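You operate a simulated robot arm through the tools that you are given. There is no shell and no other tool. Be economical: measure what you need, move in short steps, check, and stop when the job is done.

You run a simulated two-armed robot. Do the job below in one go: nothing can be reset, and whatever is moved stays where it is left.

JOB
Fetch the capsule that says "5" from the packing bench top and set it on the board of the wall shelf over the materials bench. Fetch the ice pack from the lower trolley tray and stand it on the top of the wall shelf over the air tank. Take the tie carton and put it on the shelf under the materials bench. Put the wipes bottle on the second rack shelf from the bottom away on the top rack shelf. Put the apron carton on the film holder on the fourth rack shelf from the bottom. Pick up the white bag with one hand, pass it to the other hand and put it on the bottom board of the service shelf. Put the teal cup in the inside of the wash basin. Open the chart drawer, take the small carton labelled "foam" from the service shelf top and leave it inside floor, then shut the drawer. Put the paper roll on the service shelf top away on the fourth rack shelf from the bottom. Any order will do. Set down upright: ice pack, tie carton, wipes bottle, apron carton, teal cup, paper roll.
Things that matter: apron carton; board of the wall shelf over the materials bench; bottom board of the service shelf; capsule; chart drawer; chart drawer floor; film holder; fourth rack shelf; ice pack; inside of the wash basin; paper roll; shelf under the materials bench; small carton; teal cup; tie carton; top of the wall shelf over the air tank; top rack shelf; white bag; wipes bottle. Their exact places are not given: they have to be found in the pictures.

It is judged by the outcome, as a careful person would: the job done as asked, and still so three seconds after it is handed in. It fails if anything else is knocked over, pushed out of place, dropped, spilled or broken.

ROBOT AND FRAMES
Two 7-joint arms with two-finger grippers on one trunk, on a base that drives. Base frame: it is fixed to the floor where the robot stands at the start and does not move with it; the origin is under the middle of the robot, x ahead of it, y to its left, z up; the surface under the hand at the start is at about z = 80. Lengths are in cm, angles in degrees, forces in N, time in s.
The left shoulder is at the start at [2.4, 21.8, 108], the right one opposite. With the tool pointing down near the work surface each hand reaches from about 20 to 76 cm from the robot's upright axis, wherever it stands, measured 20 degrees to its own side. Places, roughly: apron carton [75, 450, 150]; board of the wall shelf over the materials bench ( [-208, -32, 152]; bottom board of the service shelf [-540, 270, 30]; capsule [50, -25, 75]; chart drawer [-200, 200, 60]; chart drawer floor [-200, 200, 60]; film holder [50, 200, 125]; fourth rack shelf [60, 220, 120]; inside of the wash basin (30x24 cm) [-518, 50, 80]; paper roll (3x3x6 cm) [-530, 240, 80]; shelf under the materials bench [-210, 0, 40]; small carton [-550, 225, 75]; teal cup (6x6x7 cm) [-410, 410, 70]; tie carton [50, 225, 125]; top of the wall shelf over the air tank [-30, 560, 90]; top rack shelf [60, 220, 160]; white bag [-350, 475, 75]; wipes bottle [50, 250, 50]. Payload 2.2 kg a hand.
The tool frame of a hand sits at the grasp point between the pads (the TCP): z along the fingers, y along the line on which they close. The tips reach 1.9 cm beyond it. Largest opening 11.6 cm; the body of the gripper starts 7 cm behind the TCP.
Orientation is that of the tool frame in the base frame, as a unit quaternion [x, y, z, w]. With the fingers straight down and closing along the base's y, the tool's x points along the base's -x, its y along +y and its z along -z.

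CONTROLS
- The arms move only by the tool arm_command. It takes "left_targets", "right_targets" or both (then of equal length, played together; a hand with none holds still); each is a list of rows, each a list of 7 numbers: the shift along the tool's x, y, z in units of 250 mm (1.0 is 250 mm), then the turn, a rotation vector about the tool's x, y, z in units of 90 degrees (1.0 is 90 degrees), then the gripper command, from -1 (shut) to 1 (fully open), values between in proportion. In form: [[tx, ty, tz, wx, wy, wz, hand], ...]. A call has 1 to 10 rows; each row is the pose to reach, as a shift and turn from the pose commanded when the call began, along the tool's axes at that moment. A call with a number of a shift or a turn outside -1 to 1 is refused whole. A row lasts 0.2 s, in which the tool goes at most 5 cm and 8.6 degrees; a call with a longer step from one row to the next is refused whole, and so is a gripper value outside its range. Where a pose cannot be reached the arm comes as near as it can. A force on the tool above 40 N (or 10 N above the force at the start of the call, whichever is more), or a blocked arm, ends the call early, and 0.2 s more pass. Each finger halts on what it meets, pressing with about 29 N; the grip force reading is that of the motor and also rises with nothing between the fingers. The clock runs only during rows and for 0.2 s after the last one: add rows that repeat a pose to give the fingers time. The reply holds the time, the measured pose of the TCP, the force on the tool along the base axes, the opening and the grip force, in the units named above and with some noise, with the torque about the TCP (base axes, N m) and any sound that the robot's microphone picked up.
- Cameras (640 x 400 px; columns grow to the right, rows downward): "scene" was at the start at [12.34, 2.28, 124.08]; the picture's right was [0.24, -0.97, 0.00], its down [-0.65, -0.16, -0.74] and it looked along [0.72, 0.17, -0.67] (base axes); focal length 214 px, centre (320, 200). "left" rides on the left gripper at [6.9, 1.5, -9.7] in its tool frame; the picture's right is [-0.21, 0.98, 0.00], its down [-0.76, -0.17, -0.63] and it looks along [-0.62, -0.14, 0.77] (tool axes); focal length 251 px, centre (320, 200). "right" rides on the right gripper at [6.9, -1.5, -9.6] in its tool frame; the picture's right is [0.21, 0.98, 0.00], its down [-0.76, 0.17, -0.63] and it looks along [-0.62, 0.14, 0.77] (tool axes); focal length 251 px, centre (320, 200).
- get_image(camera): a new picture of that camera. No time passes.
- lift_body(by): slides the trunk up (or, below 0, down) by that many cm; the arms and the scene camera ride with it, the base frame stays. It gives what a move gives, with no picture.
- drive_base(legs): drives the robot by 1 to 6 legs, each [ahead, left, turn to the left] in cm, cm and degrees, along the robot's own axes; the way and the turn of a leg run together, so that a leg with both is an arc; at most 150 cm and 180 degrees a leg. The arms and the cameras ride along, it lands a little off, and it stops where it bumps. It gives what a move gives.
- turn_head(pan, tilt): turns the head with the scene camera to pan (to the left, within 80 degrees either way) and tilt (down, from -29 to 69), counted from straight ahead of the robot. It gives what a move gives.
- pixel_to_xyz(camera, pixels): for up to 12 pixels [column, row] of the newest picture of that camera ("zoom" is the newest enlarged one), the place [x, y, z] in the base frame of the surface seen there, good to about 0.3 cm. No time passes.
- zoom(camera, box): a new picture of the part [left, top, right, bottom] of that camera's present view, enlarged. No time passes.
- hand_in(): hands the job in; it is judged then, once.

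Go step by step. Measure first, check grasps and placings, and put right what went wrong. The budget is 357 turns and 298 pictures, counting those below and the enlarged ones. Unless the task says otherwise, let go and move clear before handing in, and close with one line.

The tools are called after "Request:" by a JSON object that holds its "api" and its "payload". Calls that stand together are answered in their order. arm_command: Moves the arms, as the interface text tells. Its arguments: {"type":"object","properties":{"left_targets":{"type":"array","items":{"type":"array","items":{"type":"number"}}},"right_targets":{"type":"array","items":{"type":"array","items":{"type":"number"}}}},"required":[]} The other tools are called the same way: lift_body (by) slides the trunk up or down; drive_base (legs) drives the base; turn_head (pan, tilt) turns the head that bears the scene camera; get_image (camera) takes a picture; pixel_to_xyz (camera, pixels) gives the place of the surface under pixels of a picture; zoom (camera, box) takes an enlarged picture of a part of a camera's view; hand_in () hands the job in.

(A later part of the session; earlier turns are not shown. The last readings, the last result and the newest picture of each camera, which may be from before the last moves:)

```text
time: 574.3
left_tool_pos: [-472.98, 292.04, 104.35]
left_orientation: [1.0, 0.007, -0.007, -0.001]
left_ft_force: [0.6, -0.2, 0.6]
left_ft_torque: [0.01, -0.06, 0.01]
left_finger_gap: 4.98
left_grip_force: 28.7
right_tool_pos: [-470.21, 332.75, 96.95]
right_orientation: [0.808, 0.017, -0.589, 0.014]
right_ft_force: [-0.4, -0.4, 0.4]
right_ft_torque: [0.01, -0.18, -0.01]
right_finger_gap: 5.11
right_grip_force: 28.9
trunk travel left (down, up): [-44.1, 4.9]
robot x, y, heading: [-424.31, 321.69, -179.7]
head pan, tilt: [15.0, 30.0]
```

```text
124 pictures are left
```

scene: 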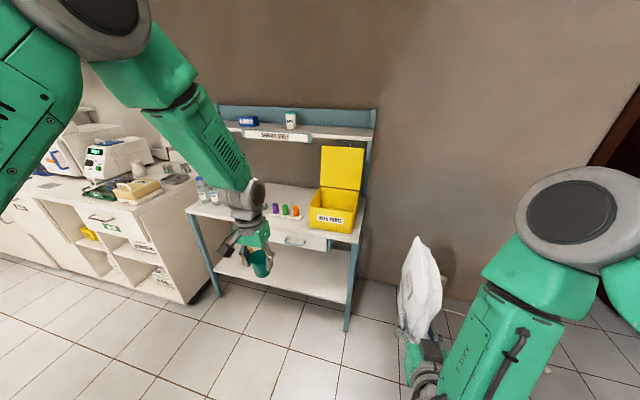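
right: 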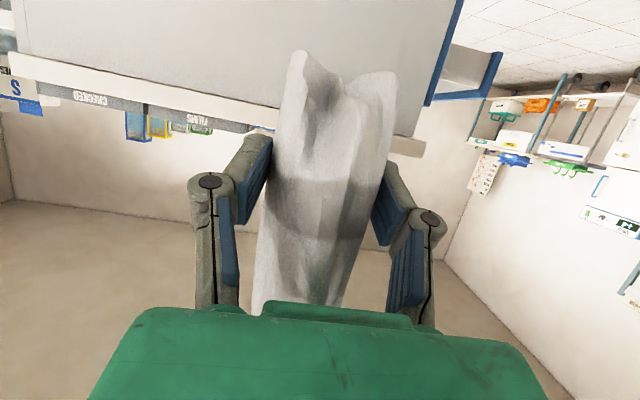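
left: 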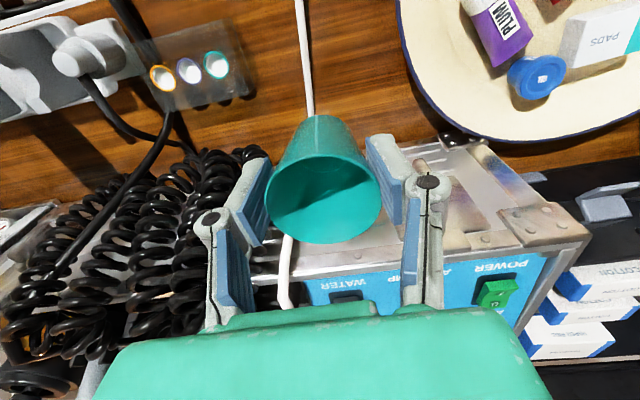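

Request:
{"api": "pixel_to_xyz", "payload": {"camera": "scene", "pixels": [[340, 290], [300, 270], [250, 275], [347, 325], [215, 295], [340, 245], [200, 212], [372, 138], [225, 125], [330, 225], [345, 280], [160, 280]]}}

Request:
{"api": "zoom", "payload": {"camera": "scene", "box": [180, 90, 390, 340]}}

Request:
{"api": "get_image", "payload": {"camera": "right"}}

```text
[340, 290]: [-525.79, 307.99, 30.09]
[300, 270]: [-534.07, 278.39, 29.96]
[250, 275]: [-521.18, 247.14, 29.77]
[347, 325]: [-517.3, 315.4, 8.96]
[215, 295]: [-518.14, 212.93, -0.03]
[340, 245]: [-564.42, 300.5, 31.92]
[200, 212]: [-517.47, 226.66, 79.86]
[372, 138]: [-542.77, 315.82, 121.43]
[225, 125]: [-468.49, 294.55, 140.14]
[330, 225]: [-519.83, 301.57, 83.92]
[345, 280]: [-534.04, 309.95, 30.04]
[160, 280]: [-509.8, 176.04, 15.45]
```

```text
1.60 times, centred on (285, 215) of scene
```

zoom: 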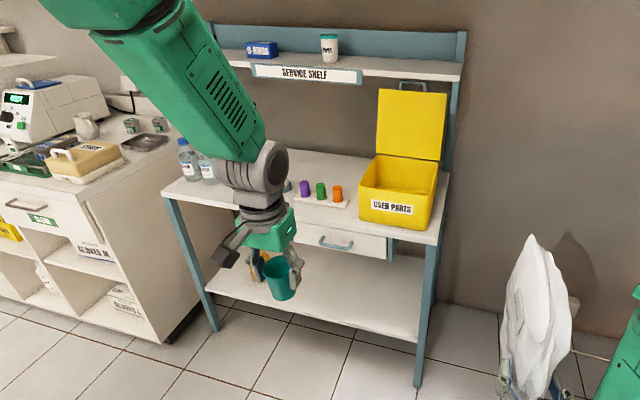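

```text
122 pictures are left
```

right: 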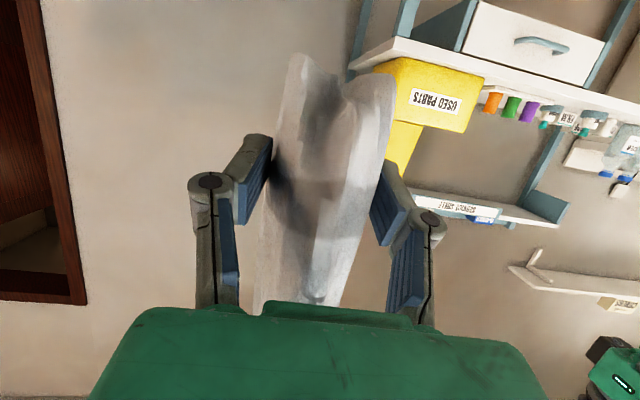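

Request:
{"api": "pixel_to_xyz", "payload": {"camera": "right", "pixels": [[303, 60], [370, 78], [345, 95], [290, 120], [385, 130], [320, 250]]}}

Request:
{"api": "lift_body", "payload": {"by": -40}}

Request:
{"api": "arm_command", "payload": {"left_targets": [[0, 0, -0.19, 0, 0, 0, -0.3], [0, 0, -0.38, 0, 0, 0, -0.3], [0, 0, -0.57, 0, 0, 0, -0.3], [0.15, 0.05, -0.7, 0, 0, 0, -0.3], [0.3, 0.1, -0.8, 0, 0, 0, -0.3], [0.3, 0.1, -0.8, 0, 0, 0, -0.3]], "right_targets": [[0.1, 0, 0.036, 0, 0, 0, -1], [0.2, 0, 0.072, 0, 0, 0, -1], [0.3, 0, 0.108, 0, 0, 0, -1], [0.4, 0, 0.144, 0, 0, 0, -1], [0.5, 0, 0.18, 0, 0, 0, -1], [0.5, 0, 0.18, 0, 0, 0, -1]]}}

```text
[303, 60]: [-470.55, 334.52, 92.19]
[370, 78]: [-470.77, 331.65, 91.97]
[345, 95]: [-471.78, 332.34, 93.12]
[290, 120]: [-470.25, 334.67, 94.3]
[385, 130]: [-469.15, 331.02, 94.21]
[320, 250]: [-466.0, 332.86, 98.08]
```

```text
time: 578.1
left_tool_pos: [-472.87, 292.02, 64.45]
left_orientation: [1.0, 0.007, -0.007, 0.0]
left_ft_force: [-0.2, -0.1, 0.2]
left_ft_torque: [-0.01, 0.0, -0.02]
left_finger_gap: 4.99
left_grip_force: 28.8
right_tool_pos: [-470.21, 332.85, 57.04]
right_orientation: [0.808, 0.017, -0.589, 0.014]
right_ft_force: [0.3, 0.4, 0.1]
right_ft_torque: [0.04, -0.19, -0.02]
right_finger_gap: 5.12
right_grip_force: 28.6
trunk travel left (down, up): [-4.1, 44.9]
robot x, y, heading: [-424.13, 321.84, -179.7]
head pan, tilt: [15.0, 30.0]
```

```text
refused: row 4 steps farther than a row can; nothing moved
```

The bag's bottom is ~5.3 below the TCP. I'll redo the arm moves with smaller steps, raising the left hand and lowering the right.

Request:
{"api": "arm_command", "payload": {"left_targets": [[0.03, 0, -0.15, 0, 0, 0, -0.3], [0.06, 0.02, -0.3, 0, 0, 0, -0.3], [0.1, 0.04, -0.45, 0, 0, 0, -0.3], [0.15, 0.06, -0.6, 0, 0, 0, -0.3], [0.2, 0.08, -0.72, 0, 0, 0, -0.3], [0.2, 0.08, -0.72, 0, 0, 0, -0.3]], "right_targets": [[0.1, 0, 0.036, 0, 0, 0, -1], [0.2, 0, 0.072, 0, 0, 0, -1], [0.3, 0, 0.108, 0, 0, 0, -1], [0.4, 0, 0.144, 0, 0, 0, -1], [0.5, 0, 0.18, 0, 0, 0, -1], [0.55, 0, 0.2, 0, 0, 0, -1]]}}

Request:
{"api": "drive_base", "payload": {"legs": [[0, 48, 0]]}}

Request:
{"api": "turn_head", "payload": {"pan": -5, "tilt": 35}}

Request:
{"api": "turn_head", "payload": {"pan": -8, "tilt": 35}}

Request:
{"api": "get_image", "payload": {"camera": "scene"}}

```text
time: 579.5
left_tool_pos: [-467.49, 289.82, 82.33]
left_orientation: [1.0, 0.008, -0.006, -0.001]
left_ft_force: [-0.3, 0.4, -0.5]
left_ft_torque: [-0.01, 0.02, 0.03]
left_finger_gap: 5.01
left_grip_force: 29.3
right_tool_pos: [-470.59, 332.87, 42.33]
right_orientation: [0.808, 0.017, -0.588, 0.014]
right_ft_force: [0.9, 0.7, 0.0]
right_ft_torque: [0.01, -0.19, -0.01]
right_finger_gap: 5.14
right_grip_force: 29.1
trunk travel left (down, up): [-4.1, 44.9]
robot x, y, heading: [-424.52, 321.32, -179.7]
head pan, tilt: [15.0, 30.0]
```

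```text
time: 582.4
left_tool_pos: [-467.35, 242.76, 82.35]
left_orientation: [1.0, 0.007, -0.007, 0.001]
left_ft_force: [0.2, 0.7, -0.1]
left_ft_torque: [0.01, -0.02, 0.01]
left_finger_gap: 4.98
left_grip_force: 28.8
right_tool_pos: [-470.34, 285.55, 42.29]
right_orientation: [0.808, 0.015, -0.589, 0.015]
right_ft_force: [-0.3, -0.7, -0.8]
right_ft_torque: [0.03, -0.18, 0.01]
right_finger_gap: 5.15
right_grip_force: 29.7
trunk travel left (down, up): [-4.1, 44.9]
robot x, y, heading: [-423.94, 273.71, -179.6]
head pan, tilt: [15.0, 30.0]
```

```text
time: 583.2
left_tool_pos: [-467.08, 242.38, 82.46]
left_orientation: [1.0, 0.007, -0.009, -0.001]
left_ft_force: [-0.1, 0.6, -0.1]
left_ft_torque: [0.02, 0.02, 0.0]
left_finger_gap: 4.99
left_grip_force: 28.8
right_tool_pos: [-470.2, 285.35, 42.61]
right_orientation: [0.807, 0.017, -0.59, 0.014]
right_ft_force: [0.5, 0.0, 1.2]
right_ft_torque: [0.01, -0.18, 0.0]
right_finger_gap: 5.13
right_grip_force: 28.7
trunk travel left (down, up): [-4.1, 44.9]
robot x, y, heading: [-423.98, 273.99, -179.7]
head pan, tilt: [-5.0, 35.0]
```

```text
time: 583.8
left_tool_pos: [-466.98, 242.69, 82.61]
left_orientation: [1.0, 0.007, -0.009, -0.001]
left_ft_force: [-0.6, 0.0, 0.2]
left_ft_torque: [-0.01, -0.01, -0.03]
left_finger_gap: 4.98
left_grip_force: 29.1
right_tool_pos: [-470.23, 285.48, 42.44]
right_orientation: [0.808, 0.015, -0.589, 0.013]
right_ft_force: [0.2, -0.3, 0.2]
right_ft_torque: [0.03, -0.18, 0.0]
right_finger_gap: 5.12
right_grip_force: 29.3
trunk travel left (down, up): [-4.1, 44.9]
robot x, y, heading: [-423.68, 274.13, -179.6]
head pan, tilt: [-8.0, 35.0]
```

```text
121 pictures are left
```

scene: 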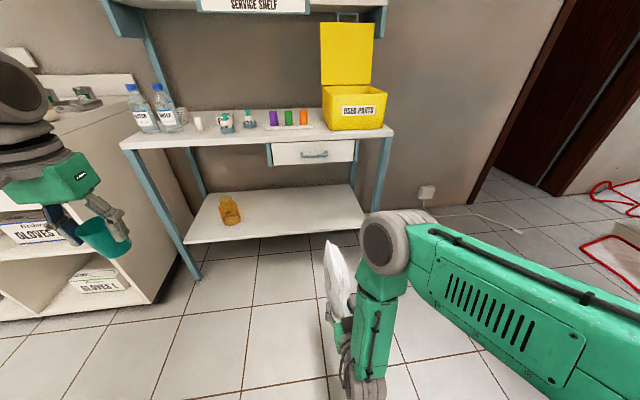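

I'll raise the cup hand more and extend the right arm forward while still in front of the shelf.

Request:
{"api": "arm_command", "payload": {"left_targets": [[0.02, 0, -0.12, 0, 0, 0, -0.3], [0.05, 0, -0.25, 0, 0, 0, -0.3], [0.08, 0, -0.38, 0, 0, 0, -0.3], [0.1, 0, -0.5, 0, 0, 0, -0.3], [0.1, 0, -0.5, 0, 0, 0, -0.3], [0.1, 0, -0.5, 0, 0, 0, -0.3]], "right_targets": [[-0.05, 0, 0.15, 0, 0, 0, -1], [-0.1, 0, 0.3, 0, 0, 0, -1], [-0.15, 0, 0.45, 0, 0, 0, -1], [-0.19, 0, 0.6, 0, 0, 0, -1], [-0.23, 0, 0.72, 0, 0, 0, -1], [-0.23, 0, 0.72, 0, 0, 0, -1]]}}

Request:
{"api": "drive_base", "payload": {"legs": [[25, 0, 0]]}}

Request:
{"api": "get_image", "payload": {"camera": "scene"}}

```text
time: 585.2
left_tool_pos: [-464.36, 242.4, 94.82]
left_orientation: [1.0, 0.008, -0.008, -0.004]
left_ft_force: [0.3, 0.0, -0.5]
left_ft_torque: [0.01, 0.03, 0.03]
left_finger_gap: 4.98
left_grip_force: 29.8
right_tool_pos: [-489.2, 284.53, 42.43]
right_orientation: [0.807, 0.016, -0.59, 0.012]
right_ft_force: [0.7, 0.2, 0.4]
right_ft_torque: [0.01, -0.18, -0.01]
right_finger_gap: 5.15
right_grip_force: 29.1
trunk travel left (down, up): [-4.1, 44.9]
robot x, y, heading: [-423.83, 273.91, -179.6]
head pan, tilt: [-8.0, 35.0]
```

```text
time: 587.1
left_tool_pos: [-489.67, 242.53, 94.92]
left_orientation: [1.0, 0.008, -0.008, -0.001]
left_ft_force: [-0.9, 0.5, -0.9]
left_ft_torque: [-0.02, 0.02, 0.02]
left_finger_gap: 5.01
left_grip_force: 29.0
right_tool_pos: [-514.61, 284.34, 42.44]
right_orientation: [0.808, 0.017, -0.589, 0.014]
right_ft_force: [0.0, 0.2, -0.5]
right_ft_torque: [0.03, -0.17, 0.01]
right_finger_gap: 5.12
right_grip_force: 28.6
trunk travel left (down, up): [-4.1, 44.9]
robot x, y, heading: [-449.16, 273.57, -179.4]
head pan, tilt: [-8.0, 35.0]
```

```text
120 pictures are left
```

scene: 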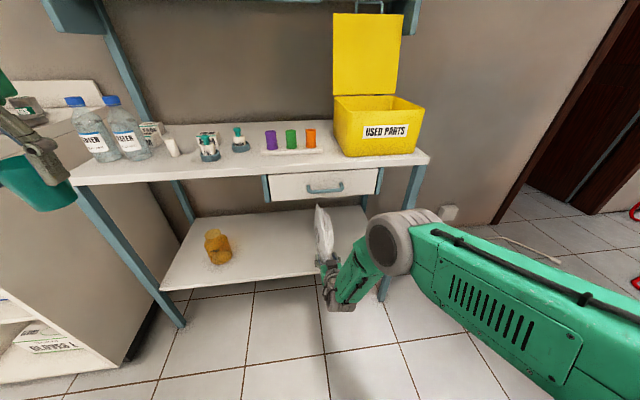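

Request:
{"api": "drive_base", "payload": {"legs": [[9, 0, 0]]}}

Request:
{"api": "arm_command", "payload": {"right_targets": [[-0.05, 0, 0.15, 0, 0, 0, -1], [-0.1, 0, 0.3, 0, 0, 0, -1], [-0.12, 0, 0.36, 0, 0, 0, -1], [-0.12, 0, 0.36, 0, 0, 0, -1]]}}

Request:
{"api": "zoom", "payload": {"camera": "scene", "box": [160, 150, 440, 330]}}

Request:
{"api": "get_image", "payload": {"camera": "right"}}

```text
time: 588.2
left_tool_pos: [-498.45, 242.59, 94.99]
left_orientation: [1.0, 0.005, -0.01, -0.003]
left_ft_force: [-0.3, -0.2, -0.7]
left_ft_torque: [0.0, -0.06, 0.0]
left_finger_gap: 5.0
left_grip_force: 28.7
right_tool_pos: [-523.35, 284.48, 42.39]
right_orientation: [0.807, 0.016, -0.59, 0.013]
right_ft_force: [-0.8, -0.5, -0.3]
right_ft_torque: [-0.04, -0.16, -0.01]
right_finger_gap: 5.14
right_grip_force: 29.2
trunk travel left (down, up): [-4.1, 44.9]
robot x, y, heading: [-457.84, 273.8, -179.9]
head pan, tilt: [-8.0, 35.0]
```

```text
time: 589.2
left_tool_pos: [-498.02, 242.59, 95.21]
left_orientation: [1.0, 0.005, -0.013, -0.003]
left_ft_force: [-0.4, -0.1, -0.3]
left_ft_torque: [-0.01, 0.01, 0.0]
left_finger_gap: 4.97
left_grip_force: 29.2
right_tool_pos: [-532.82, 284.05, 42.74]
right_orientation: [0.806, 0.016, -0.592, 0.013]
right_ft_force: [0.4, 0.6, 0.6]
right_ft_torque: [0.02, -0.2, 0.02]
right_finger_gap: 5.16
right_grip_force: 29.0
trunk travel left (down, up): [-4.1, 44.9]
robot x, y, heading: [-457.83, 273.63, -180.0]
head pan, tilt: [-8.0, 35.0]
```

```text
2.22 times, centred on (300, 240) of scene
```

zoom: 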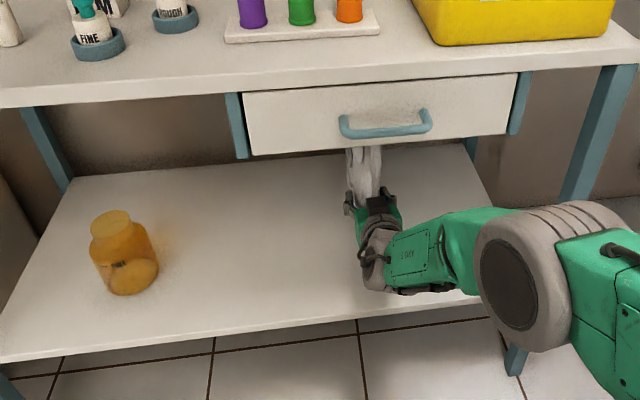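

```text
118 pictures are left
```

right: 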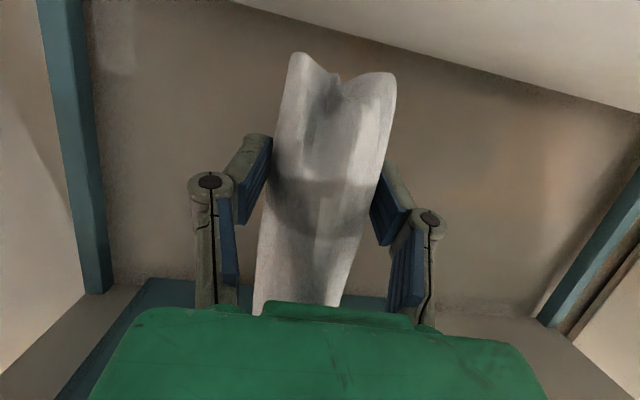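

Lower the bag in steps to contact.

Request:
{"api": "arm_command", "payload": {"right_targets": [[0.07, 0, 0.023, 0, 0, 0, -1], [0.14, 0, 0.046, 0, 0, 0, -1], [0.21, 0, 0.068, 0, 0, 0, -1], [0.21, 0, 0.068, 0, 0, 0, -1]]}}

Request:
{"api": "arm_command", "payload": {"right_targets": [[0.02, 0, 0.006, 0, 0, 0, -1], [0.04, 0, 0.013, 0, 0, 0, -1], [0.06, 0, 0.02, 0, 0, 0, -1], [0.06, 0, 0.02, 0, 0, 0, -1]]}}

Request:
{"api": "zoom", "payload": {"camera": "scene", "box": [240, 180, 400, 300]}}

```text
time: 590.2
left_tool_pos: [-498.02, 242.57, 95.15]
left_orientation: [1.0, 0.006, -0.013, -0.003]
left_ft_force: [0.0, -0.5, -0.3]
left_ft_torque: [-0.02, -0.03, 0.03]
left_finger_gap: 5.0
left_grip_force: 28.6
right_tool_pos: [-531.45, 284.6, 38.47]
right_orientation: [0.806, 0.015, -0.591, 0.013]
right_ft_force: [0.1, 0.4, -0.3]
right_ft_torque: [-0.02, -0.19, 0.04]
right_finger_gap: 5.16
right_grip_force: 29.5
right hand out of reach, approached as far as the arm can: row 2, 3, 4
trunk travel left (down, up): [-4.1, 44.9]
robot x, y, heading: [-457.73, 273.76, -179.6]
head pan, tilt: [-8.0, 35.0]
```

```text
time: 591.2
left_tool_pos: [-498.1, 242.5, 95.25]
left_orientation: [1.0, 0.005, -0.013, -0.004]
left_ft_force: [0.1, 0.6, -0.2]
left_ft_torque: [0.01, 0.0, 0.02]
left_finger_gap: 4.97
left_grip_force: 29.2
right_tool_pos: [-530.71, 285.38, 37.62]
right_orientation: [0.806, 0.014, -0.592, 0.012]
right_ft_force: [0.5, -0.6, -1.4]
right_ft_torque: [-0.03, -0.17, 0.0]
right_finger_gap: 5.17
right_grip_force: 29.2
right hand out of reach, approached as far as the arm can: row 1, 2, 3, 4
trunk travel left (down, up): [-4.1, 44.9]
robot x, y, heading: [-457.93, 273.98, -180.1]
head pan, tilt: [-8.0, 35.0]
```

```text
3.33 times, centred on (320, 240) of scene
```

zoom: 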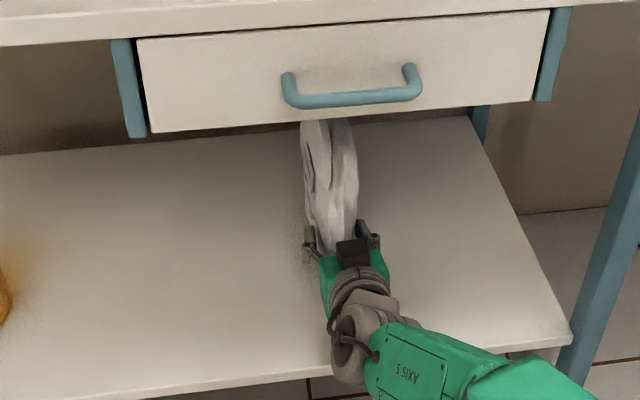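

Use the trunk for the last bit.

Request:
{"api": "lift_body", "payload": {"by": -1.8}}

Request:
{"api": "lift_body", "payload": {"by": -0.6}}

```text
time: 591.8
left_tool_pos: [-498.12, 242.45, 93.38]
left_orientation: [1.0, 0.005, -0.012, -0.004]
left_ft_force: [0.2, 0.6, -0.2]
left_ft_torque: [-0.03, 0.01, -0.01]
left_finger_gap: 4.97
left_grip_force: 28.9
right_tool_pos: [-530.7, 285.25, 35.88]
right_orientation: [0.806, 0.015, -0.592, 0.013]
right_ft_force: [0.3, -0.4, -0.6]
right_ft_torque: [0.04, -0.19, 0.0]
right_finger_gap: 5.15
right_grip_force: 29.3
trunk travel left (down, up): [-2.3, 46.7]
robot x, y, heading: [-458.25, 273.44, -179.9]
head pan, tilt: [-8.0, 35.0]
```

```text
time: 592.3
left_tool_pos: [-497.55, 242.42, 93.12]
left_orientation: [1.0, 0.004, -0.016, -0.006]
left_ft_force: [-0.1, 0.0, -0.3]
left_ft_torque: [0.0, 0.01, 0.01]
left_finger_gap: 4.98
left_grip_force: 29.8
right_tool_pos: [-530.68, 285.37, 35.99]
right_orientation: [0.803, 0.017, -0.595, 0.012]
right_ft_force: [23.1, 5.6, 24.3]
right_ft_torque: [0.76, -5.07, 0.31]
right_finger_gap: 5.12
right_grip_force: 29.6
trunk travel left (down, up): [-1.8, 47.2]
robot x, y, heading: [-457.95, 273.75, -179.9]
head pan, tilt: [-8.0, 35.0]
stopped: the force on the tool passed its limit at 42 N (the readings are from after the stop); the commanded pose is now the measured one
```

The hand/camera touches the board edge and the bag is ~0.5 cm above the board. I'll relieve slightly and release.

Request:
{"api": "lift_body", "payload": {"by": 0.4}}

Request:
{"api": "arm_command", "payload": {"right_targets": [[0, 0, 0, 0, 0, 0, -0.05], [0, 0, 0, 0, 0, 0, 0], [0, 0, 0, 0, 0, 0, 0.15], [0, 0, 0, 0, 0, 0, 0.4], [0, 0, 0, 0, 0, 0, 0.7], [0, 0, 0, 0, 0, 0, 0.7]]}}

Request:
{"api": "get_image", "payload": {"camera": "right"}}

Request:
{"api": "zoom", "payload": {"camera": "scene", "box": [240, 180, 400, 300]}}

```text
time: 592.9
left_tool_pos: [-497.98, 242.4, 93.34]
left_orientation: [1.0, 0.005, -0.014, -0.005]
left_ft_force: [-0.7, -0.5, 0.4]
left_ft_torque: [0.03, -0.01, 0.02]
left_finger_gap: 4.95
left_grip_force: 29.4
right_tool_pos: [-530.83, 285.22, 35.96]
right_orientation: [0.804, 0.015, -0.594, 0.013]
right_ft_force: [0.5, -0.3, -0.1]
right_ft_torque: [-0.02, -0.2, 0.02]
right_finger_gap: 5.13
right_grip_force: 29.3
trunk travel left (down, up): [-2.2, 46.8]
robot x, y, heading: [-457.77, 273.74, -180.1]
head pan, tilt: [-8.0, 35.0]
```

```text
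time: 594.2
left_tool_pos: [-497.81, 242.55, 93.41]
left_orientation: [1.0, 0.004, -0.015, -0.004]
left_ft_force: [0.3, -0.2, 0.3]
left_ft_torque: [0.01, -0.03, -0.02]
left_finger_gap: 4.98
left_grip_force: 29.0
right_tool_pos: [-530.91, 285.22, 36.17]
right_orientation: [0.804, 0.015, -0.594, 0.012]
right_ft_force: [-0.4, -0.2, -0.5]
right_ft_torque: [-0.01, -0.03, -0.03]
right_finger_gap: 9.86
right_grip_force: 0.1
trunk travel left (down, up): [-2.2, 46.8]
robot x, y, heading: [-457.86, 273.57, -179.9]
head pan, tilt: [-8.0, 35.0]
```

```text
116 pictures are left
```

right: 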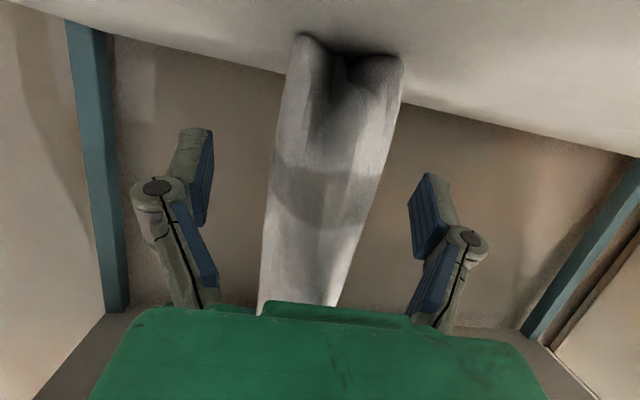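

```text
3.33 times, centred on (320, 240) of scene
```

zoom: 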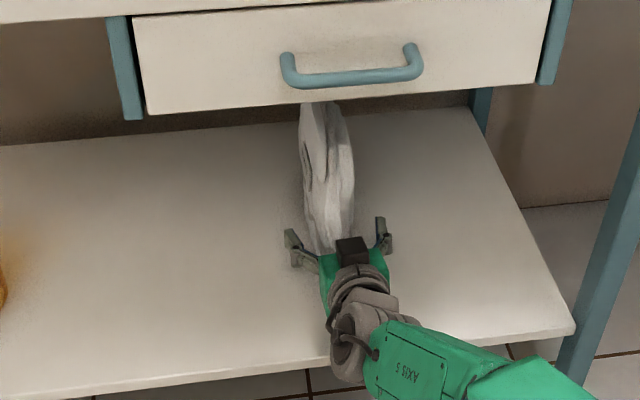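

The bag stands on the bottom board. I'll pull the right hand straight back out.

Request:
{"api": "arm_command", "payload": {"right_targets": [[0.02, 0, -0.14, 0, 0, 0, 0.7], [0.06, 0, -0.28, 0, 0, 0, 0.7], [0.11, 0, -0.43, 0, 0, 0, 0.7], [0.16, 0, -0.58, 0, 0, 0, 0.7], [0.16, 0, -0.58, 0, 0, 0, 0.7]]}}

Request:
{"api": "drive_base", "payload": {"legs": [[-25, 0, 0]]}}

Request:
{"api": "turn_head", "payload": {"pan": 15, "tilt": 25}}

Request:
{"api": "get_image", "payload": {"camera": "scene"}}

```text
time: 594.7
left_tool_pos: [-497.39, 242.57, 93.51]
left_orientation: [1.0, 0.003, -0.016, -0.005]
left_ft_force: [-1.1, -0.5, 0.2]
left_ft_torque: [0.0, -0.02, -0.01]
left_finger_gap: 4.99
left_grip_force: 29.3
right_tool_pos: [-529.75, 284.89, 35.87]
right_orientation: [0.795, 0.015, -0.606, 0.011]
right_ft_force: [30.7, 5.5, 32.3]
right_ft_torque: [0.81, -5.51, 0.23]
right_finger_gap: 9.83
right_grip_force: 0.0
right hand out of reach, approached as far as the arm can: row 1, 2
trunk travel left (down, up): [-2.2, 46.8]
robot x, y, heading: [-458.14, 273.69, -179.9]
head pan, tilt: [-8.0, 35.0]
stopped in row 2 (right hand): the force on the tool passed its limit at 59 N (the readings are from after the stop); the commanded pose is now the measured one
```

```text
time: 596.5
left_tool_pos: [-472.75, 242.75, 93.22]
left_orientation: [1.0, 0.004, -0.014, -0.005]
left_ft_force: [0.1, 0.6, 0.1]
left_ft_torque: [-0.01, 0.01, 0.01]
left_finger_gap: 4.98
left_grip_force: 28.8
right_tool_pos: [-504.84, 285.0, 35.67]
right_orientation: [0.796, 0.014, -0.605, 0.01]
right_ft_force: [0.0, -0.9, -0.2]
right_ft_torque: [-0.02, -0.04, 0.03]
right_finger_gap: 9.88
right_grip_force: 0.1
trunk travel left (down, up): [-2.2, 46.8]
robot x, y, heading: [-433.05, 273.38, 180.0]
head pan, tilt: [-8.0, 35.0]
```

```text
time: 597.4
left_tool_pos: [-472.61, 242.72, 93.01]
left_orientation: [1.0, 0.003, -0.011, -0.006]
left_ft_force: [-0.1, 0.0, -0.3]
left_ft_torque: [0.01, -0.03, -0.01]
left_finger_gap: 4.94
left_grip_force: 28.8
right_tool_pos: [-504.82, 284.97, 35.68]
right_orientation: [0.795, 0.015, -0.606, 0.011]
right_ft_force: [-0.2, 0.0, 0.0]
right_ft_torque: [0.02, -0.01, 0.0]
right_finger_gap: 9.87
right_grip_force: 0.1
trunk travel left (down, up): [-2.2, 46.8]
robot x, y, heading: [-432.86, 273.86, 180.0]
head pan, tilt: [15.0, 25.0]
```

```text
114 pictures are left
```

scene: 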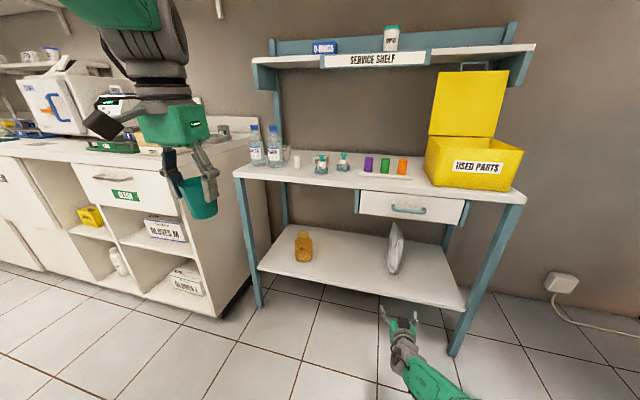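

The bag is in place. Next the teal cup goes to the wash basin. I raise the trunk, tuck the right arm and drive south.

Request:
{"api": "lift_body", "payload": {"by": 25}}

Request:
{"api": "arm_command", "payload": {"right_targets": [[-0.05, 0, -0.16, 0, 0.05, 0, 0.5], [-0.1, 0, -0.32, 0, 0.1, 0, 0.2], [-0.15, 0, -0.48, 0, 0.15, 0, 0], [-0.2, 0, -0.64, 0, 0.2, 0, 0], [-0.25, 0, -0.8, 0, 0.25, 0, 0], [-0.25, 0, -0.8, 0, 0.25, 0, 0]]}}

Request:
{"api": "drive_base", "payload": {"legs": [[0, 0, 90]]}}

Request:
{"api": "turn_head", "payload": {"pan": 0, "tilt": 25}}

Request:
{"api": "get_image", "payload": {"camera": "scene"}}

```text
time: 600.0
left_tool_pos: [-472.62, 242.78, 118.06]
left_orientation: [1.0, 0.005, -0.009, -0.006]
left_ft_force: [0.1, 0.7, 0.2]
left_ft_torque: [0.03, 0.02, 0.0]
left_finger_gap: 4.96
left_grip_force: 29.3
right_tool_pos: [-504.94, 285.01, 60.62]
right_orientation: [0.796, 0.015, -0.605, 0.011]
right_ft_force: [-0.7, -0.2, -0.4]
right_ft_torque: [0.0, 0.01, 0.03]
right_finger_gap: 9.9
right_grip_force: 0.1
trunk travel left (down, up): [-27.2, 21.8]
robot x, y, heading: [-432.9, 273.37, 180.0]
head pan, tilt: [15.0, 25.0]
```

```text
time: 601.4
left_tool_pos: [-472.54, 242.57, 118.04]
left_orientation: [1.0, 0.004, -0.01, -0.006]
left_ft_force: [0.1, 0.1, 0.8]
left_ft_torque: [0.0, -0.01, -0.03]
left_finger_gap: 4.97
left_grip_force: 28.4
right_tool_pos: [-503.63, 277.4, 59.51]
right_orientation: [0.899, 0.015, -0.438, 0.006]
right_ft_force: [-0.4, 0.0, 0.3]
right_ft_torque: [-0.01, -0.03, -0.03]
right_finger_gap: 5.81
right_grip_force: 0.1
right hand out of reach, approached as far as the arm can: row 1, 2, 3, 4, 5, 6
trunk travel left (down, up): [-27.2, 21.8]
robot x, y, heading: [-433.37, 273.9, 180.0]
head pan, tilt: [15.0, 25.0]
```

```text
time: 605.7
left_tool_pos: [-400.81, 235.04, 117.97]
left_orientation: [0.694, 0.72, -0.01, 0.002]
left_ft_force: [0.0, 0.3, 0.3]
left_ft_torque: [0.01, -0.01, -0.02]
left_finger_gap: 4.94
left_grip_force: 29.1
right_tool_pos: [-434.71, 203.06, 59.59]
right_orientation: [0.615, 0.656, -0.301, 0.319]
right_ft_force: [-0.4, -0.6, 0.2]
right_ft_torque: [-0.05, 0.05, 0.02]
right_finger_gap: 5.8
right_grip_force: 0.0
trunk travel left (down, up): [-27.2, 21.8]
robot x, y, heading: [-432.99, 273.72, -88.3]
head pan, tilt: [15.0, 25.0]
```

```text
time: 606.5
left_tool_pos: [-400.68, 235.42, 117.79]
left_orientation: [0.694, 0.72, -0.01, -0.001]
left_ft_force: [0.8, 0.5, -0.3]
left_ft_torque: [0.02, -0.03, -0.01]
left_finger_gap: 4.97
left_grip_force: 28.5
right_tool_pos: [-434.94, 203.01, 59.57]
right_orientation: [0.614, 0.655, -0.302, 0.32]
right_ft_force: [-0.3, -0.3, -0.1]
right_ft_torque: [-0.01, -0.01, 0.01]
right_finger_gap: 5.82
right_grip_force: 0.0
trunk travel left (down, up): [-27.2, 21.8]
robot x, y, heading: [-433.29, 274.03, -88.0]
head pan, tilt: [0.0, 25.0]
```

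```text
113 pictures are left
```

scene: 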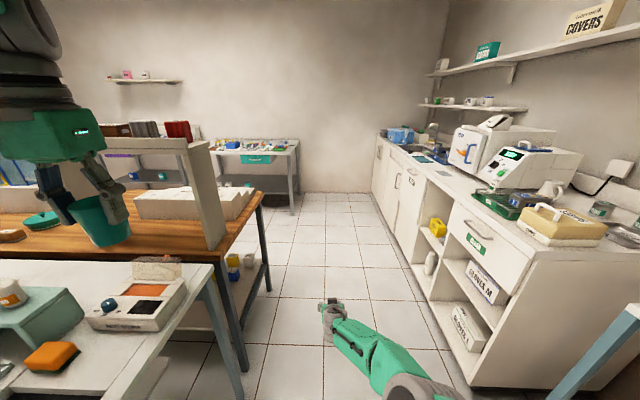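

Request:
{"api": "pixel_to_xyz", "payload": {"camera": "scene", "pixels": [[262, 197], [215, 265], [185, 140], [225, 240], [375, 140], [410, 260], [470, 385], [425, 150], [405, 150], [295, 150], [250, 350], [130, 335]]}}

Request:
{"api": "zoom", "payload": {"camera": "scene", "box": [360, 90, 500, 190]}}

```text
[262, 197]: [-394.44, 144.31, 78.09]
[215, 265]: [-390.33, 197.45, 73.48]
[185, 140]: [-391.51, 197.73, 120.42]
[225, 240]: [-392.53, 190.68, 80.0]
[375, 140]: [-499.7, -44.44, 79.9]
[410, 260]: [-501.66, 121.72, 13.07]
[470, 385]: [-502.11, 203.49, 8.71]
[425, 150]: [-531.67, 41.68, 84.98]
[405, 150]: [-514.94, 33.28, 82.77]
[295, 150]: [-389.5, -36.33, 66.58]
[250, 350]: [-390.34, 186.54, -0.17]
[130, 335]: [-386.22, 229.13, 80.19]
```

```text
4.00 times, centred on (430, 140) of scene
```

zoom: 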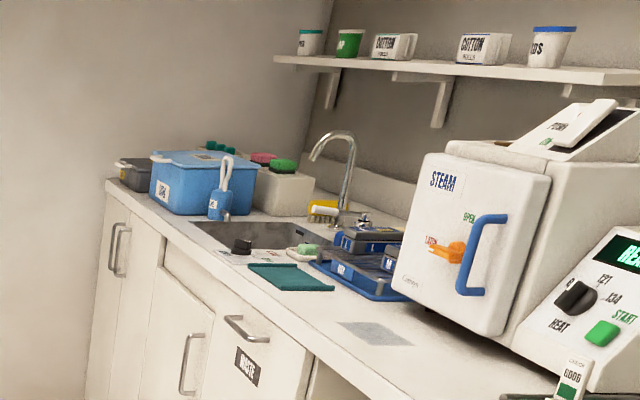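

I'll bring the cup hand inward, shift west slightly and drive south along the corridor.

Request:
{"api": "arm_command", "payload": {"left_targets": [[0, -0.15, 0, 0, 0, 0, -0.3], [0, -0.3, 0, 0, 0, 0, -0.3], [0, -0.45, 0, 0, 0, 0, -0.3], [0, -0.45, 0, 0, 0, 0, -0.3]]}}

Request:
{"api": "drive_base", "payload": {"legs": [[0, -8, -2], [120, 0, 0], [80, 0, 0]]}}

Request:
{"api": "turn_head", "payload": {"pan": -60, "tilt": 25}}

Request:
{"api": "get_image", "payload": {"camera": "scene"}}

```text
time: 607.5
left_tool_pos: [-410.78, 230.17, 117.79]
left_orientation: [0.693, 0.721, -0.015, 0.0]
left_ft_force: [0.0, -0.6, -0.5]
left_ft_torque: [-0.01, -0.02, 0.02]
left_finger_gap: 4.98
left_grip_force: 28.6
left hand out of reach, approached as far as the arm can: row 1, 2, 3, 4
right_tool_pos: [-434.92, 203.1, 59.46]
right_orientation: [0.615, 0.655, -0.302, 0.319]
right_ft_force: [-0.2, 0.8, 0.1]
right_ft_torque: [-0.02, 0.01, 0.02]
right_finger_gap: 5.78
right_grip_force: 0.0
trunk travel left (down, up): [-27.2, 21.8]
robot x, y, heading: [-432.93, 273.65, -88.0]
head pan, tilt: [0.0, 25.0]
```

```text
time: 618.1
left_tool_pos: [-426.54, 27.89, 117.71]
left_orientation: [0.716, 0.697, -0.015, 0.0]
left_ft_force: [-1.6, -0.2, -0.8]
left_ft_torque: [-0.02, 0.0, -0.02]
left_finger_gap: 4.95
left_grip_force: 28.7
right_tool_pos: [-452.3, 2.28, 59.42]
right_orientation: [0.636, 0.635, -0.312, 0.309]
right_ft_force: [-0.2, 0.0, -1.1]
right_ft_torque: [-0.01, 0.0, 0.04]
right_finger_gap: 5.79
right_grip_force: 0.0
trunk travel left (down, up): [-27.2, 21.8]
robot x, y, heading: [-445.29, 72.76, -91.9]
head pan, tilt: [0.0, 25.0]
```

```text
time: 619.4
left_tool_pos: [-426.36, 28.26, 117.96]
left_orientation: [0.717, 0.697, -0.017, 0.0]
left_ft_force: [-0.2, -0.5, 0.7]
left_ft_torque: [0.0, 0.0, 0.02]
left_finger_gap: 4.94
left_grip_force: 28.6
right_tool_pos: [-452.5, 2.33, 59.51]
right_orientation: [0.636, 0.634, -0.315, 0.309]
right_ft_force: [0.2, -0.4, -0.3]
right_ft_torque: [0.0, -0.01, 0.0]
right_finger_gap: 5.83
right_grip_force: 0.1
trunk travel left (down, up): [-27.2, 21.8]
robot x, y, heading: [-445.65, 72.89, -91.8]
head pan, tilt: [-60.0, 25.0]
```

```text
111 pictures are left
```

scene: 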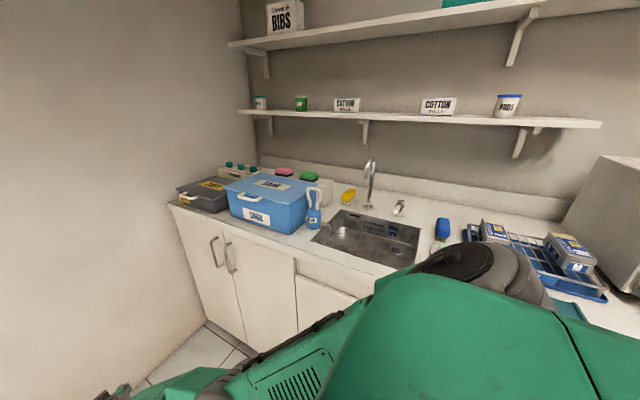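

I'll measure the basin and retract the right hand before turning west.

Request:
{"api": "pixel_to_xyz", "payload": {"camera": "scene", "pixels": [[350, 235], [370, 245], [340, 215], [415, 230], [320, 240], [400, 265], [380, 225], [330, 225], [368, 200], [395, 205]]}}

Request:
{"api": "arm_command", "payload": {"right_targets": [[-0.03, -0.05, -0.15, 0, 0, 0, 0], [-0.07, -0.1, -0.3, 0, 0, 0, 0], [-0.1, -0.15, -0.45, 0, 0, 0, 0], [-0.14, -0.2, -0.6, 0, 0, 0, 0], [-0.17, -0.25, -0.76, 0, 0, 0, 0], [-0.17, -0.25, -0.76, 0, 0, 0, 0]]}}

Request:
{"api": "arm_command", "payload": {"right_targets": [[-0.1, -0.02, -0.1, 0, 0.08, 0, 0], [-0.2, -0.04, -0.2, 0, 0.16, 0, 0], [-0.3, -0.06, -0.3, 0, 0.24, 0, 0], [-0.4, -0.08, -0.4, 0, 0.32, 0, 0], [-0.5, -0.1, -0.5, 0, 0.4, 0, 0], [-0.5, -0.1, -0.5, 0, 0.48, 0, 0], [-0.5, -0.1, -0.5, 0, 0.55, 0, 0]]}}

```text
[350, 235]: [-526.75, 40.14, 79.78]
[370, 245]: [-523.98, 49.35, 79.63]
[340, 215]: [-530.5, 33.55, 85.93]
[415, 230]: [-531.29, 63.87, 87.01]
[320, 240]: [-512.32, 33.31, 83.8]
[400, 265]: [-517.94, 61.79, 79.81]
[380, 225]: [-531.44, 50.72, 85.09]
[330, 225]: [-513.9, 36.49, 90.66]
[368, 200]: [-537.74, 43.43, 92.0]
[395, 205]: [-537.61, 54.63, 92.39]
```

```text
time: 620.8
left_tool_pos: [-426.11, 28.33, 117.92]
left_orientation: [0.716, 0.698, -0.018, -0.001]
left_ft_force: [-0.3, 0.2, 0.5]
left_ft_torque: [0.0, 0.01, -0.03]
left_finger_gap: 4.94
left_grip_force: 29.2
right_tool_pos: [-458.33, 14.84, 75.0]
right_orientation: [0.634, 0.635, -0.313, 0.31]
right_ft_force: [-0.2, -0.1, 0.2]
right_ft_torque: [-0.01, 0.03, -0.04]
right_finger_gap: 5.8
right_grip_force: 0.1
right hand out of reach, approached as far as the arm can: row 1, 2
trunk travel left (down, up): [-27.2, 21.8]
robot x, y, heading: [-445.82, 72.68, -92.0]
head pan, tilt: [-60.0, 25.0]
```

```text
time: 622.4
left_tool_pos: [-426.49, 28.19, 117.9]
left_orientation: [0.716, 0.698, -0.016, 0.0]
left_ft_force: [0.0, 0.5, -0.3]
left_ft_torque: [-0.03, 0.02, -0.01]
left_finger_gap: 4.95
left_grip_force: 28.6
right_tool_pos: [-461.05, 17.23, 92.22]
right_orientation: [0.707, 0.707, -0.017, 0.017]
right_ft_force: [0.3, 0.1, 0.6]
right_ft_torque: [0.02, 0.01, 0.0]
right_finger_gap: 5.8
right_grip_force: 0.1
trunk travel left (down, up): [-27.2, 21.8]
robot x, y, heading: [-445.78, 72.32, -91.7]
head pan, tilt: [-60.0, 25.0]
```

The basin floor is at z 79.7, x -531..-512, y 33–64. I'll raise the right hand, step east a bit, and turn west.

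Request:
{"api": "arm_command", "payload": {"right_targets": [[0.05, 0, -0.15, 0, 0, 0, 0], [0.1, 0, -0.3, 0, 0, 0, 0], [0.15, 0, -0.45, 0, 0, 0, 0], [0.2, 0, -0.6, 0, 0, 0, 0], [0.25, 0, -0.7, 0, 0, 0, 0], [0.25, 0, -0.7, 0, 0, 0, 0]]}}

Request:
{"api": "drive_base", "payload": {"legs": [[0, 15, 0], [0, 0, -88.3]]}}

Request:
{"api": "turn_head", "payload": {"pan": 10, "tilt": 25}}

Request:
{"api": "get_image", "payload": {"camera": "scene"}}

```text
time: 623.8
left_tool_pos: [-426.52, 28.23, 117.79]
left_orientation: [0.716, 0.698, -0.016, 0.0]
left_ft_force: [-0.2, -0.6, 0.2]
left_ft_torque: [0.02, 0.0, -0.02]
left_finger_gap: 4.96
left_grip_force: 28.7
right_tool_pos: [-460.77, 24.32, 109.48]
right_orientation: [0.707, 0.707, -0.018, 0.015]
right_ft_force: [-0.2, 0.2, -0.3]
right_ft_torque: [0.04, 0.0, 0.03]
right_finger_gap: 5.81
right_grip_force: 0.0
trunk travel left (down, up): [-27.2, 21.8]
robot x, y, heading: [-446.06, 72.98, -92.1]
head pan, tilt: [-60.0, 25.0]
```

```text
time: 629.0
left_tool_pos: [-474.65, 48.78, 117.4]
left_orientation: [1.0, 0.001, -0.011, -0.021]
left_ft_force: [0.7, -1.1, -0.3]
left_ft_torque: [0.06, 0.02, 0.02]
left_finger_gap: 4.87
left_grip_force: 28.9
right_tool_pos: [-479.28, 82.86, 109.64]
right_orientation: [1.0, 0.014, -0.023, -0.012]
right_ft_force: [0.7, -1.3, -0.9]
right_ft_torque: [0.17, 0.01, -0.01]
right_finger_gap: 5.82
right_grip_force: 0.1
trunk travel left (down, up): [-27.2, 21.8]
robot x, y, heading: [-430.58, 71.49, 179.8]
head pan, tilt: [-60.0, 25.0]
```

```text
time: 630.4
left_tool_pos: [-474.09, 52.71, 118.24]
left_orientation: [1.0, -0.002, -0.014, -0.003]
left_ft_force: [-0.4, 0.3, -0.6]
left_ft_torque: [-0.03, -0.02, -0.02]
left_finger_gap: 4.88
left_grip_force: 28.9
right_tool_pos: [-478.93, 86.59, 109.41]
right_orientation: [1.0, 0.012, -0.026, 0.003]
right_ft_force: [-0.2, 0.9, 1.1]
right_ft_torque: [-0.1, 0.02, 0.06]
right_finger_gap: 5.81
right_grip_force: 0.1
trunk travel left (down, up): [-27.2, 21.8]
robot x, y, heading: [-430.41, 71.8, 179.4]
head pan, tilt: [10.0, 25.0]
```

```text
110 pictures are left
```

scene: 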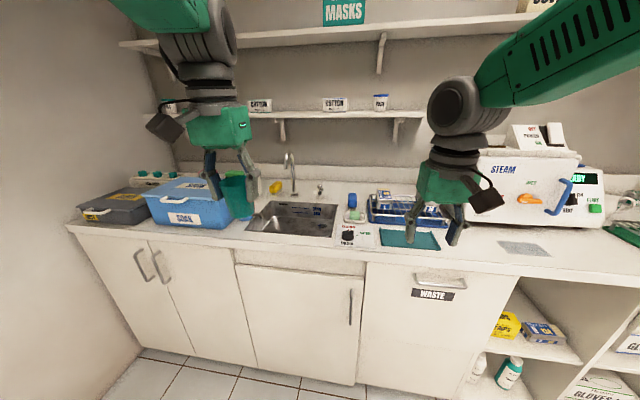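

Request:
{"api": "pixel_to_xyz", "payload": {"camera": "scene", "pixels": [[300, 118], [290, 215], [250, 222], [330, 225], [300, 205], [265, 205], [290, 160], [320, 190], [230, 225], [345, 232]]}}

Request:
{"api": "drive_base", "payload": {"legs": [[26, 0, 0]]}}

Request:
{"api": "get_image", "payload": {"camera": "left"}}

```text
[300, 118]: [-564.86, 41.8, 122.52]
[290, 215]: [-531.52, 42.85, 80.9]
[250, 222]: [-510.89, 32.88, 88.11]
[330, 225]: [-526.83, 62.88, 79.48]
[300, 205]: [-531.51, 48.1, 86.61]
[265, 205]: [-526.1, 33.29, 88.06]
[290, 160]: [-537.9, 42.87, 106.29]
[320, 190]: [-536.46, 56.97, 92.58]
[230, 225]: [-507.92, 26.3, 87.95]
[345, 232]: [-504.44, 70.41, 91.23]
```

```text
time: 632.2
left_tool_pos: [-499.63, 51.63, 117.99]
left_orientation: [1.0, 0.0, -0.013, -0.009]
left_ft_force: [-0.5, 0.9, -0.9]
left_ft_torque: [-0.03, -0.04, 0.01]
left_finger_gap: 4.86
left_grip_force: 28.8
right_tool_pos: [-504.28, 85.4, 109.5]
right_orientation: [1.0, 0.015, -0.025, -0.002]
right_ft_force: [0.0, 0.1, -0.4]
right_ft_torque: [-0.04, 0.01, 0.0]
right_finger_gap: 5.81
right_grip_force: 0.1
trunk travel left (down, up): [-27.2, 21.8]
robot x, y, heading: [-456.0, 71.99, 179.3]
head pan, tilt: [10.0, 25.0]
```

```text
109 pictures are left
```

left: 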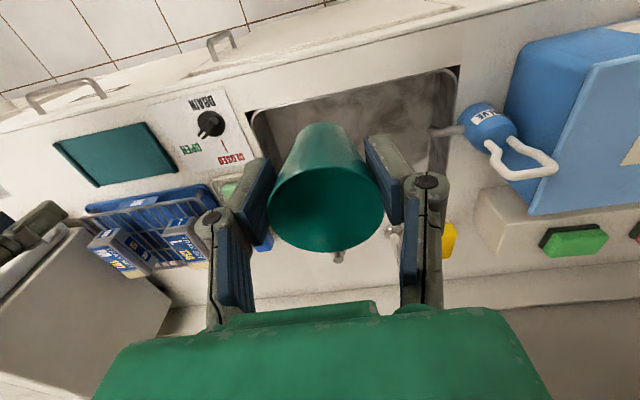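

I'll move out over the basin, aiming at (-518.5,51).

Request:
{"api": "arm_command", "payload": {"left_targets": [[-0.15, 0, 0, 0, 0, 0, -0.3], [-0.3, 0, 0, 0, 0, 0, -0.3], [-0.45, 0, 0, 0, 0, 0, -0.3], [-0.6, 0, 0, 0, 0, 0, -0.3], [-0.75, 0, 0, 0, 0, 0, -0.3], [-0.75, 0, 0, 0, 0, 0, -0.3]]}}

Request:
{"api": "arm_command", "payload": {"left_targets": [[0, 0, 0.15, 0, 0, 0, -0.3], [0, 0, 0.3, 0, 0, 0, -0.3], [0, 0, 0.45, 0, 0, 0, -0.3], [0, 0, 0.6, 0, 0, 0, -0.3], [0, 0, 0.75, 0, 0, 0, -0.3], [0, 0, 0.9, 0, 0, 0, -0.3], [0, 0, 0.9, 0, 0, 0, -0.3]]}}

Request:
{"api": "get_image", "payload": {"camera": "left"}}

Request:
{"api": "zoom", "payload": {"camera": "scene", "box": [180, 130, 340, 260]}}

```text
time: 633.6
left_tool_pos: [-518.03, 51.18, 118.47]
left_orientation: [1.0, -0.001, -0.015, -0.012]
left_ft_force: [0.6, 0.7, -0.7]
left_ft_torque: [-0.04, 0.0, 0.01]
left_finger_gap: 4.83
left_grip_force: 28.7
right_tool_pos: [-504.08, 85.04, 109.77]
right_orientation: [1.0, 0.014, -0.028, -0.005]
right_ft_force: [-0.1, -0.7, -0.1]
right_ft_torque: [-0.02, 0.04, 0.01]
right_finger_gap: 5.8
right_grip_force: 0.0
trunk travel left (down, up): [-27.2, 21.8]
robot x, y, heading: [-456.15, 72.1, 179.6]
head pan, tilt: [10.0, 25.0]
```

```text
time: 635.2
left_tool_pos: [-518.59, 50.25, 95.82]
left_orientation: [1.0, -0.001, -0.014, -0.016]
left_ft_force: [-0.1, 0.2, -0.2]
left_ft_torque: [0.04, 0.03, -0.02]
left_finger_gap: 4.84
left_grip_force: 28.7
right_tool_pos: [-504.19, 83.72, 109.96]
right_orientation: [1.0, 0.014, -0.027, -0.01]
right_ft_force: [0.7, -0.1, -0.4]
right_ft_torque: [0.02, 0.01, 0.02]
right_finger_gap: 5.8
right_grip_force: 0.1
trunk travel left (down, up): [-27.2, 21.8]
robot x, y, heading: [-455.92, 71.72, 179.7]
head pan, tilt: [10.0, 25.0]
```

```text
108 pictures are left
```

left: 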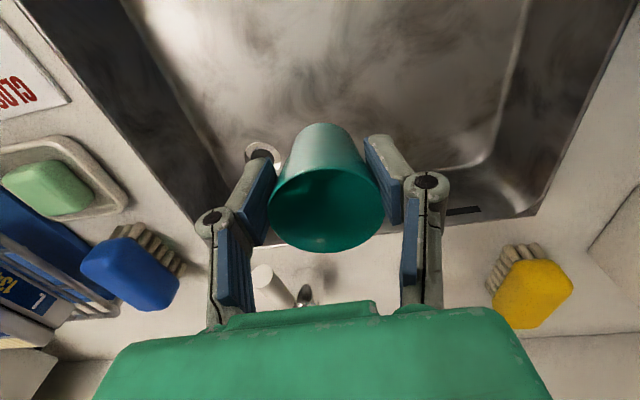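

```text
3.08 times, centred on (260, 195) of scene
```

zoom: 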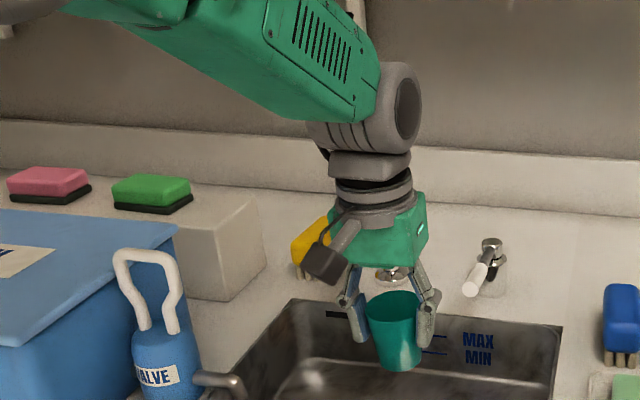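

Lower the rest: 9.5 cm, then feel for contact.

Request:
{"api": "arm_command", "payload": {"left_targets": [[0, 0, 0.12, 0, 0, 0, -0.3], [0, 0, 0.24, 0, 0, 0, -0.3], [0, 0, 0.36, 0, 0, 0, -0.3], [0, 0, 0.39, 0, 0, 0, -0.3], [0, 0, 0.39, 0, 0, 0, -0.3]]}}

Request:
{"api": "get_image", "payload": {"camera": "left"}}

```text
time: 636.4
left_tool_pos: [-518.94, 52.02, 86.57]
left_orientation: [1.0, -0.001, -0.014, -0.009]
left_ft_force: [0.5, 1.4, -0.3]
left_ft_torque: [-0.06, 0.0, 0.01]
left_finger_gap: 4.81
left_grip_force: 28.7
right_tool_pos: [-504.05, 85.62, 109.67]
right_orientation: [1.0, 0.013, -0.026, -0.003]
right_ft_force: [0.6, 0.8, 1.1]
right_ft_torque: [-0.1, 0.01, 0.0]
right_finger_gap: 5.82
right_grip_force: 0.0
trunk travel left (down, up): [-27.2, 21.8]
robot x, y, heading: [-455.81, 72.61, 179.2]
head pan, tilt: [10.0, 25.0]
```

```text
106 pictures are left
```

left: 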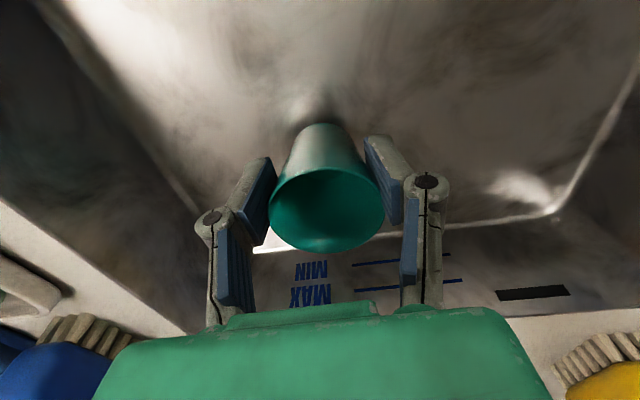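

Request:
{"api": "lift_body", "payload": {"by": -0.8}}

Request:
{"api": "lift_body", "payload": {"by": -0.5}}

```text
time: 637.0
left_tool_pos: [-518.91, 51.2, 85.58]
left_orientation: [1.0, -0.001, -0.014, -0.015]
left_ft_force: [0.4, 0.6, -0.6]
left_ft_torque: [0.03, -0.03, -0.01]
left_finger_gap: 4.81
left_grip_force: 28.8
right_tool_pos: [-504.27, 84.14, 109.09]
right_orientation: [1.0, 0.014, -0.026, -0.006]
right_ft_force: [-0.8, -0.7, -0.7]
right_ft_torque: [0.02, 0.01, 0.04]
right_finger_gap: 5.78
right_grip_force: 0.0
trunk travel left (down, up): [-26.4, 22.6]
robot x, y, heading: [-455.88, 71.45, 179.3]
head pan, tilt: [10.0, 25.0]
```

```text
time: 637.5
left_tool_pos: [-518.94, 50.71, 84.97]
left_orientation: [1.0, 0.0, -0.014, -0.017]
left_ft_force: [0.0, -0.6, -0.2]
left_ft_torque: [0.07, -0.04, 0.06]
left_finger_gap: 4.8
left_grip_force: 29.1
right_tool_pos: [-504.21, 83.81, 108.53]
right_orientation: [1.0, 0.015, -0.026, -0.009]
right_ft_force: [-0.7, -0.7, -0.1]
right_ft_torque: [0.01, 0.01, 0.05]
right_finger_gap: 5.77
right_grip_force: 0.1
trunk travel left (down, up): [-25.9, 23.1]
robot x, y, heading: [-455.79, 71.83, 179.7]
head pan, tilt: [10.0, 25.0]
```

Request:
{"api": "lift_body", "payload": {"by": -0.4}}

Request:
{"api": "lift_body", "payload": {"by": -0.4}}

Request:
{"api": "zoom", "payload": {"camera": "scene", "box": [180, 130, 340, 260]}}

```text
time: 638.1
left_tool_pos: [-519.0, 51.67, 84.99]
left_orientation: [1.0, -0.001, -0.016, -0.012]
left_ft_force: [-0.3, -4.1, 8.8]
left_ft_torque: [-0.26, 0.0, 0.02]
left_finger_gap: 4.82
left_grip_force: 28.9
right_tool_pos: [-504.14, 84.88, 108.06]
right_orientation: [1.0, 0.013, -0.027, -0.004]
right_ft_force: [0.4, -0.8, -0.1]
right_ft_torque: [-0.03, 0.01, 0.0]
right_finger_gap: 5.81
right_grip_force: 0.0
trunk travel left (down, up): [-25.5, 23.5]
robot x, y, heading: [-455.97, 72.01, 179.7]
head pan, tilt: [10.0, 25.0]
```

```text
time: 638.6
left_tool_pos: [-518.84, 51.27, 84.46]
left_orientation: [1.0, -0.001, -0.015, -0.014]
left_ft_force: [0.1, 4.1, 16.2]
left_ft_torque: [-0.03, 0.02, 0.0]
left_finger_gap: 4.7
left_grip_force: 28.6
right_tool_pos: [-504.12, 84.47, 107.75]
right_orientation: [1.0, 0.013, -0.026, -0.006]
right_ft_force: [0.2, 0.5, -0.7]
right_ft_torque: [0.0, 0.0, 0.01]
right_finger_gap: 5.79
right_grip_force: 0.0
trunk travel left (down, up): [-25.1, 23.9]
robot x, y, heading: [-455.77, 71.75, 179.7]
head pan, tilt: [10.0, 25.0]
```

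```text
3.08 times, centred on (260, 195) of scene
```

zoom: 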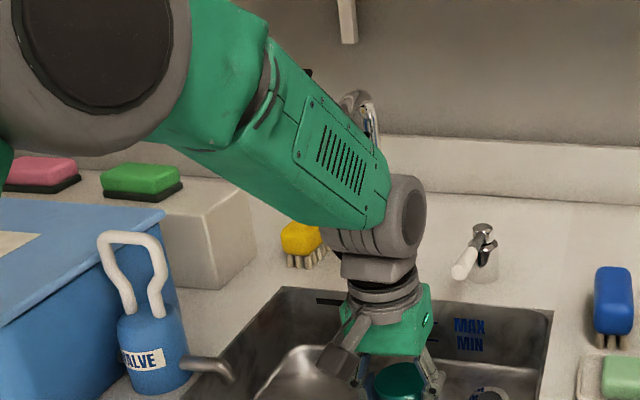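

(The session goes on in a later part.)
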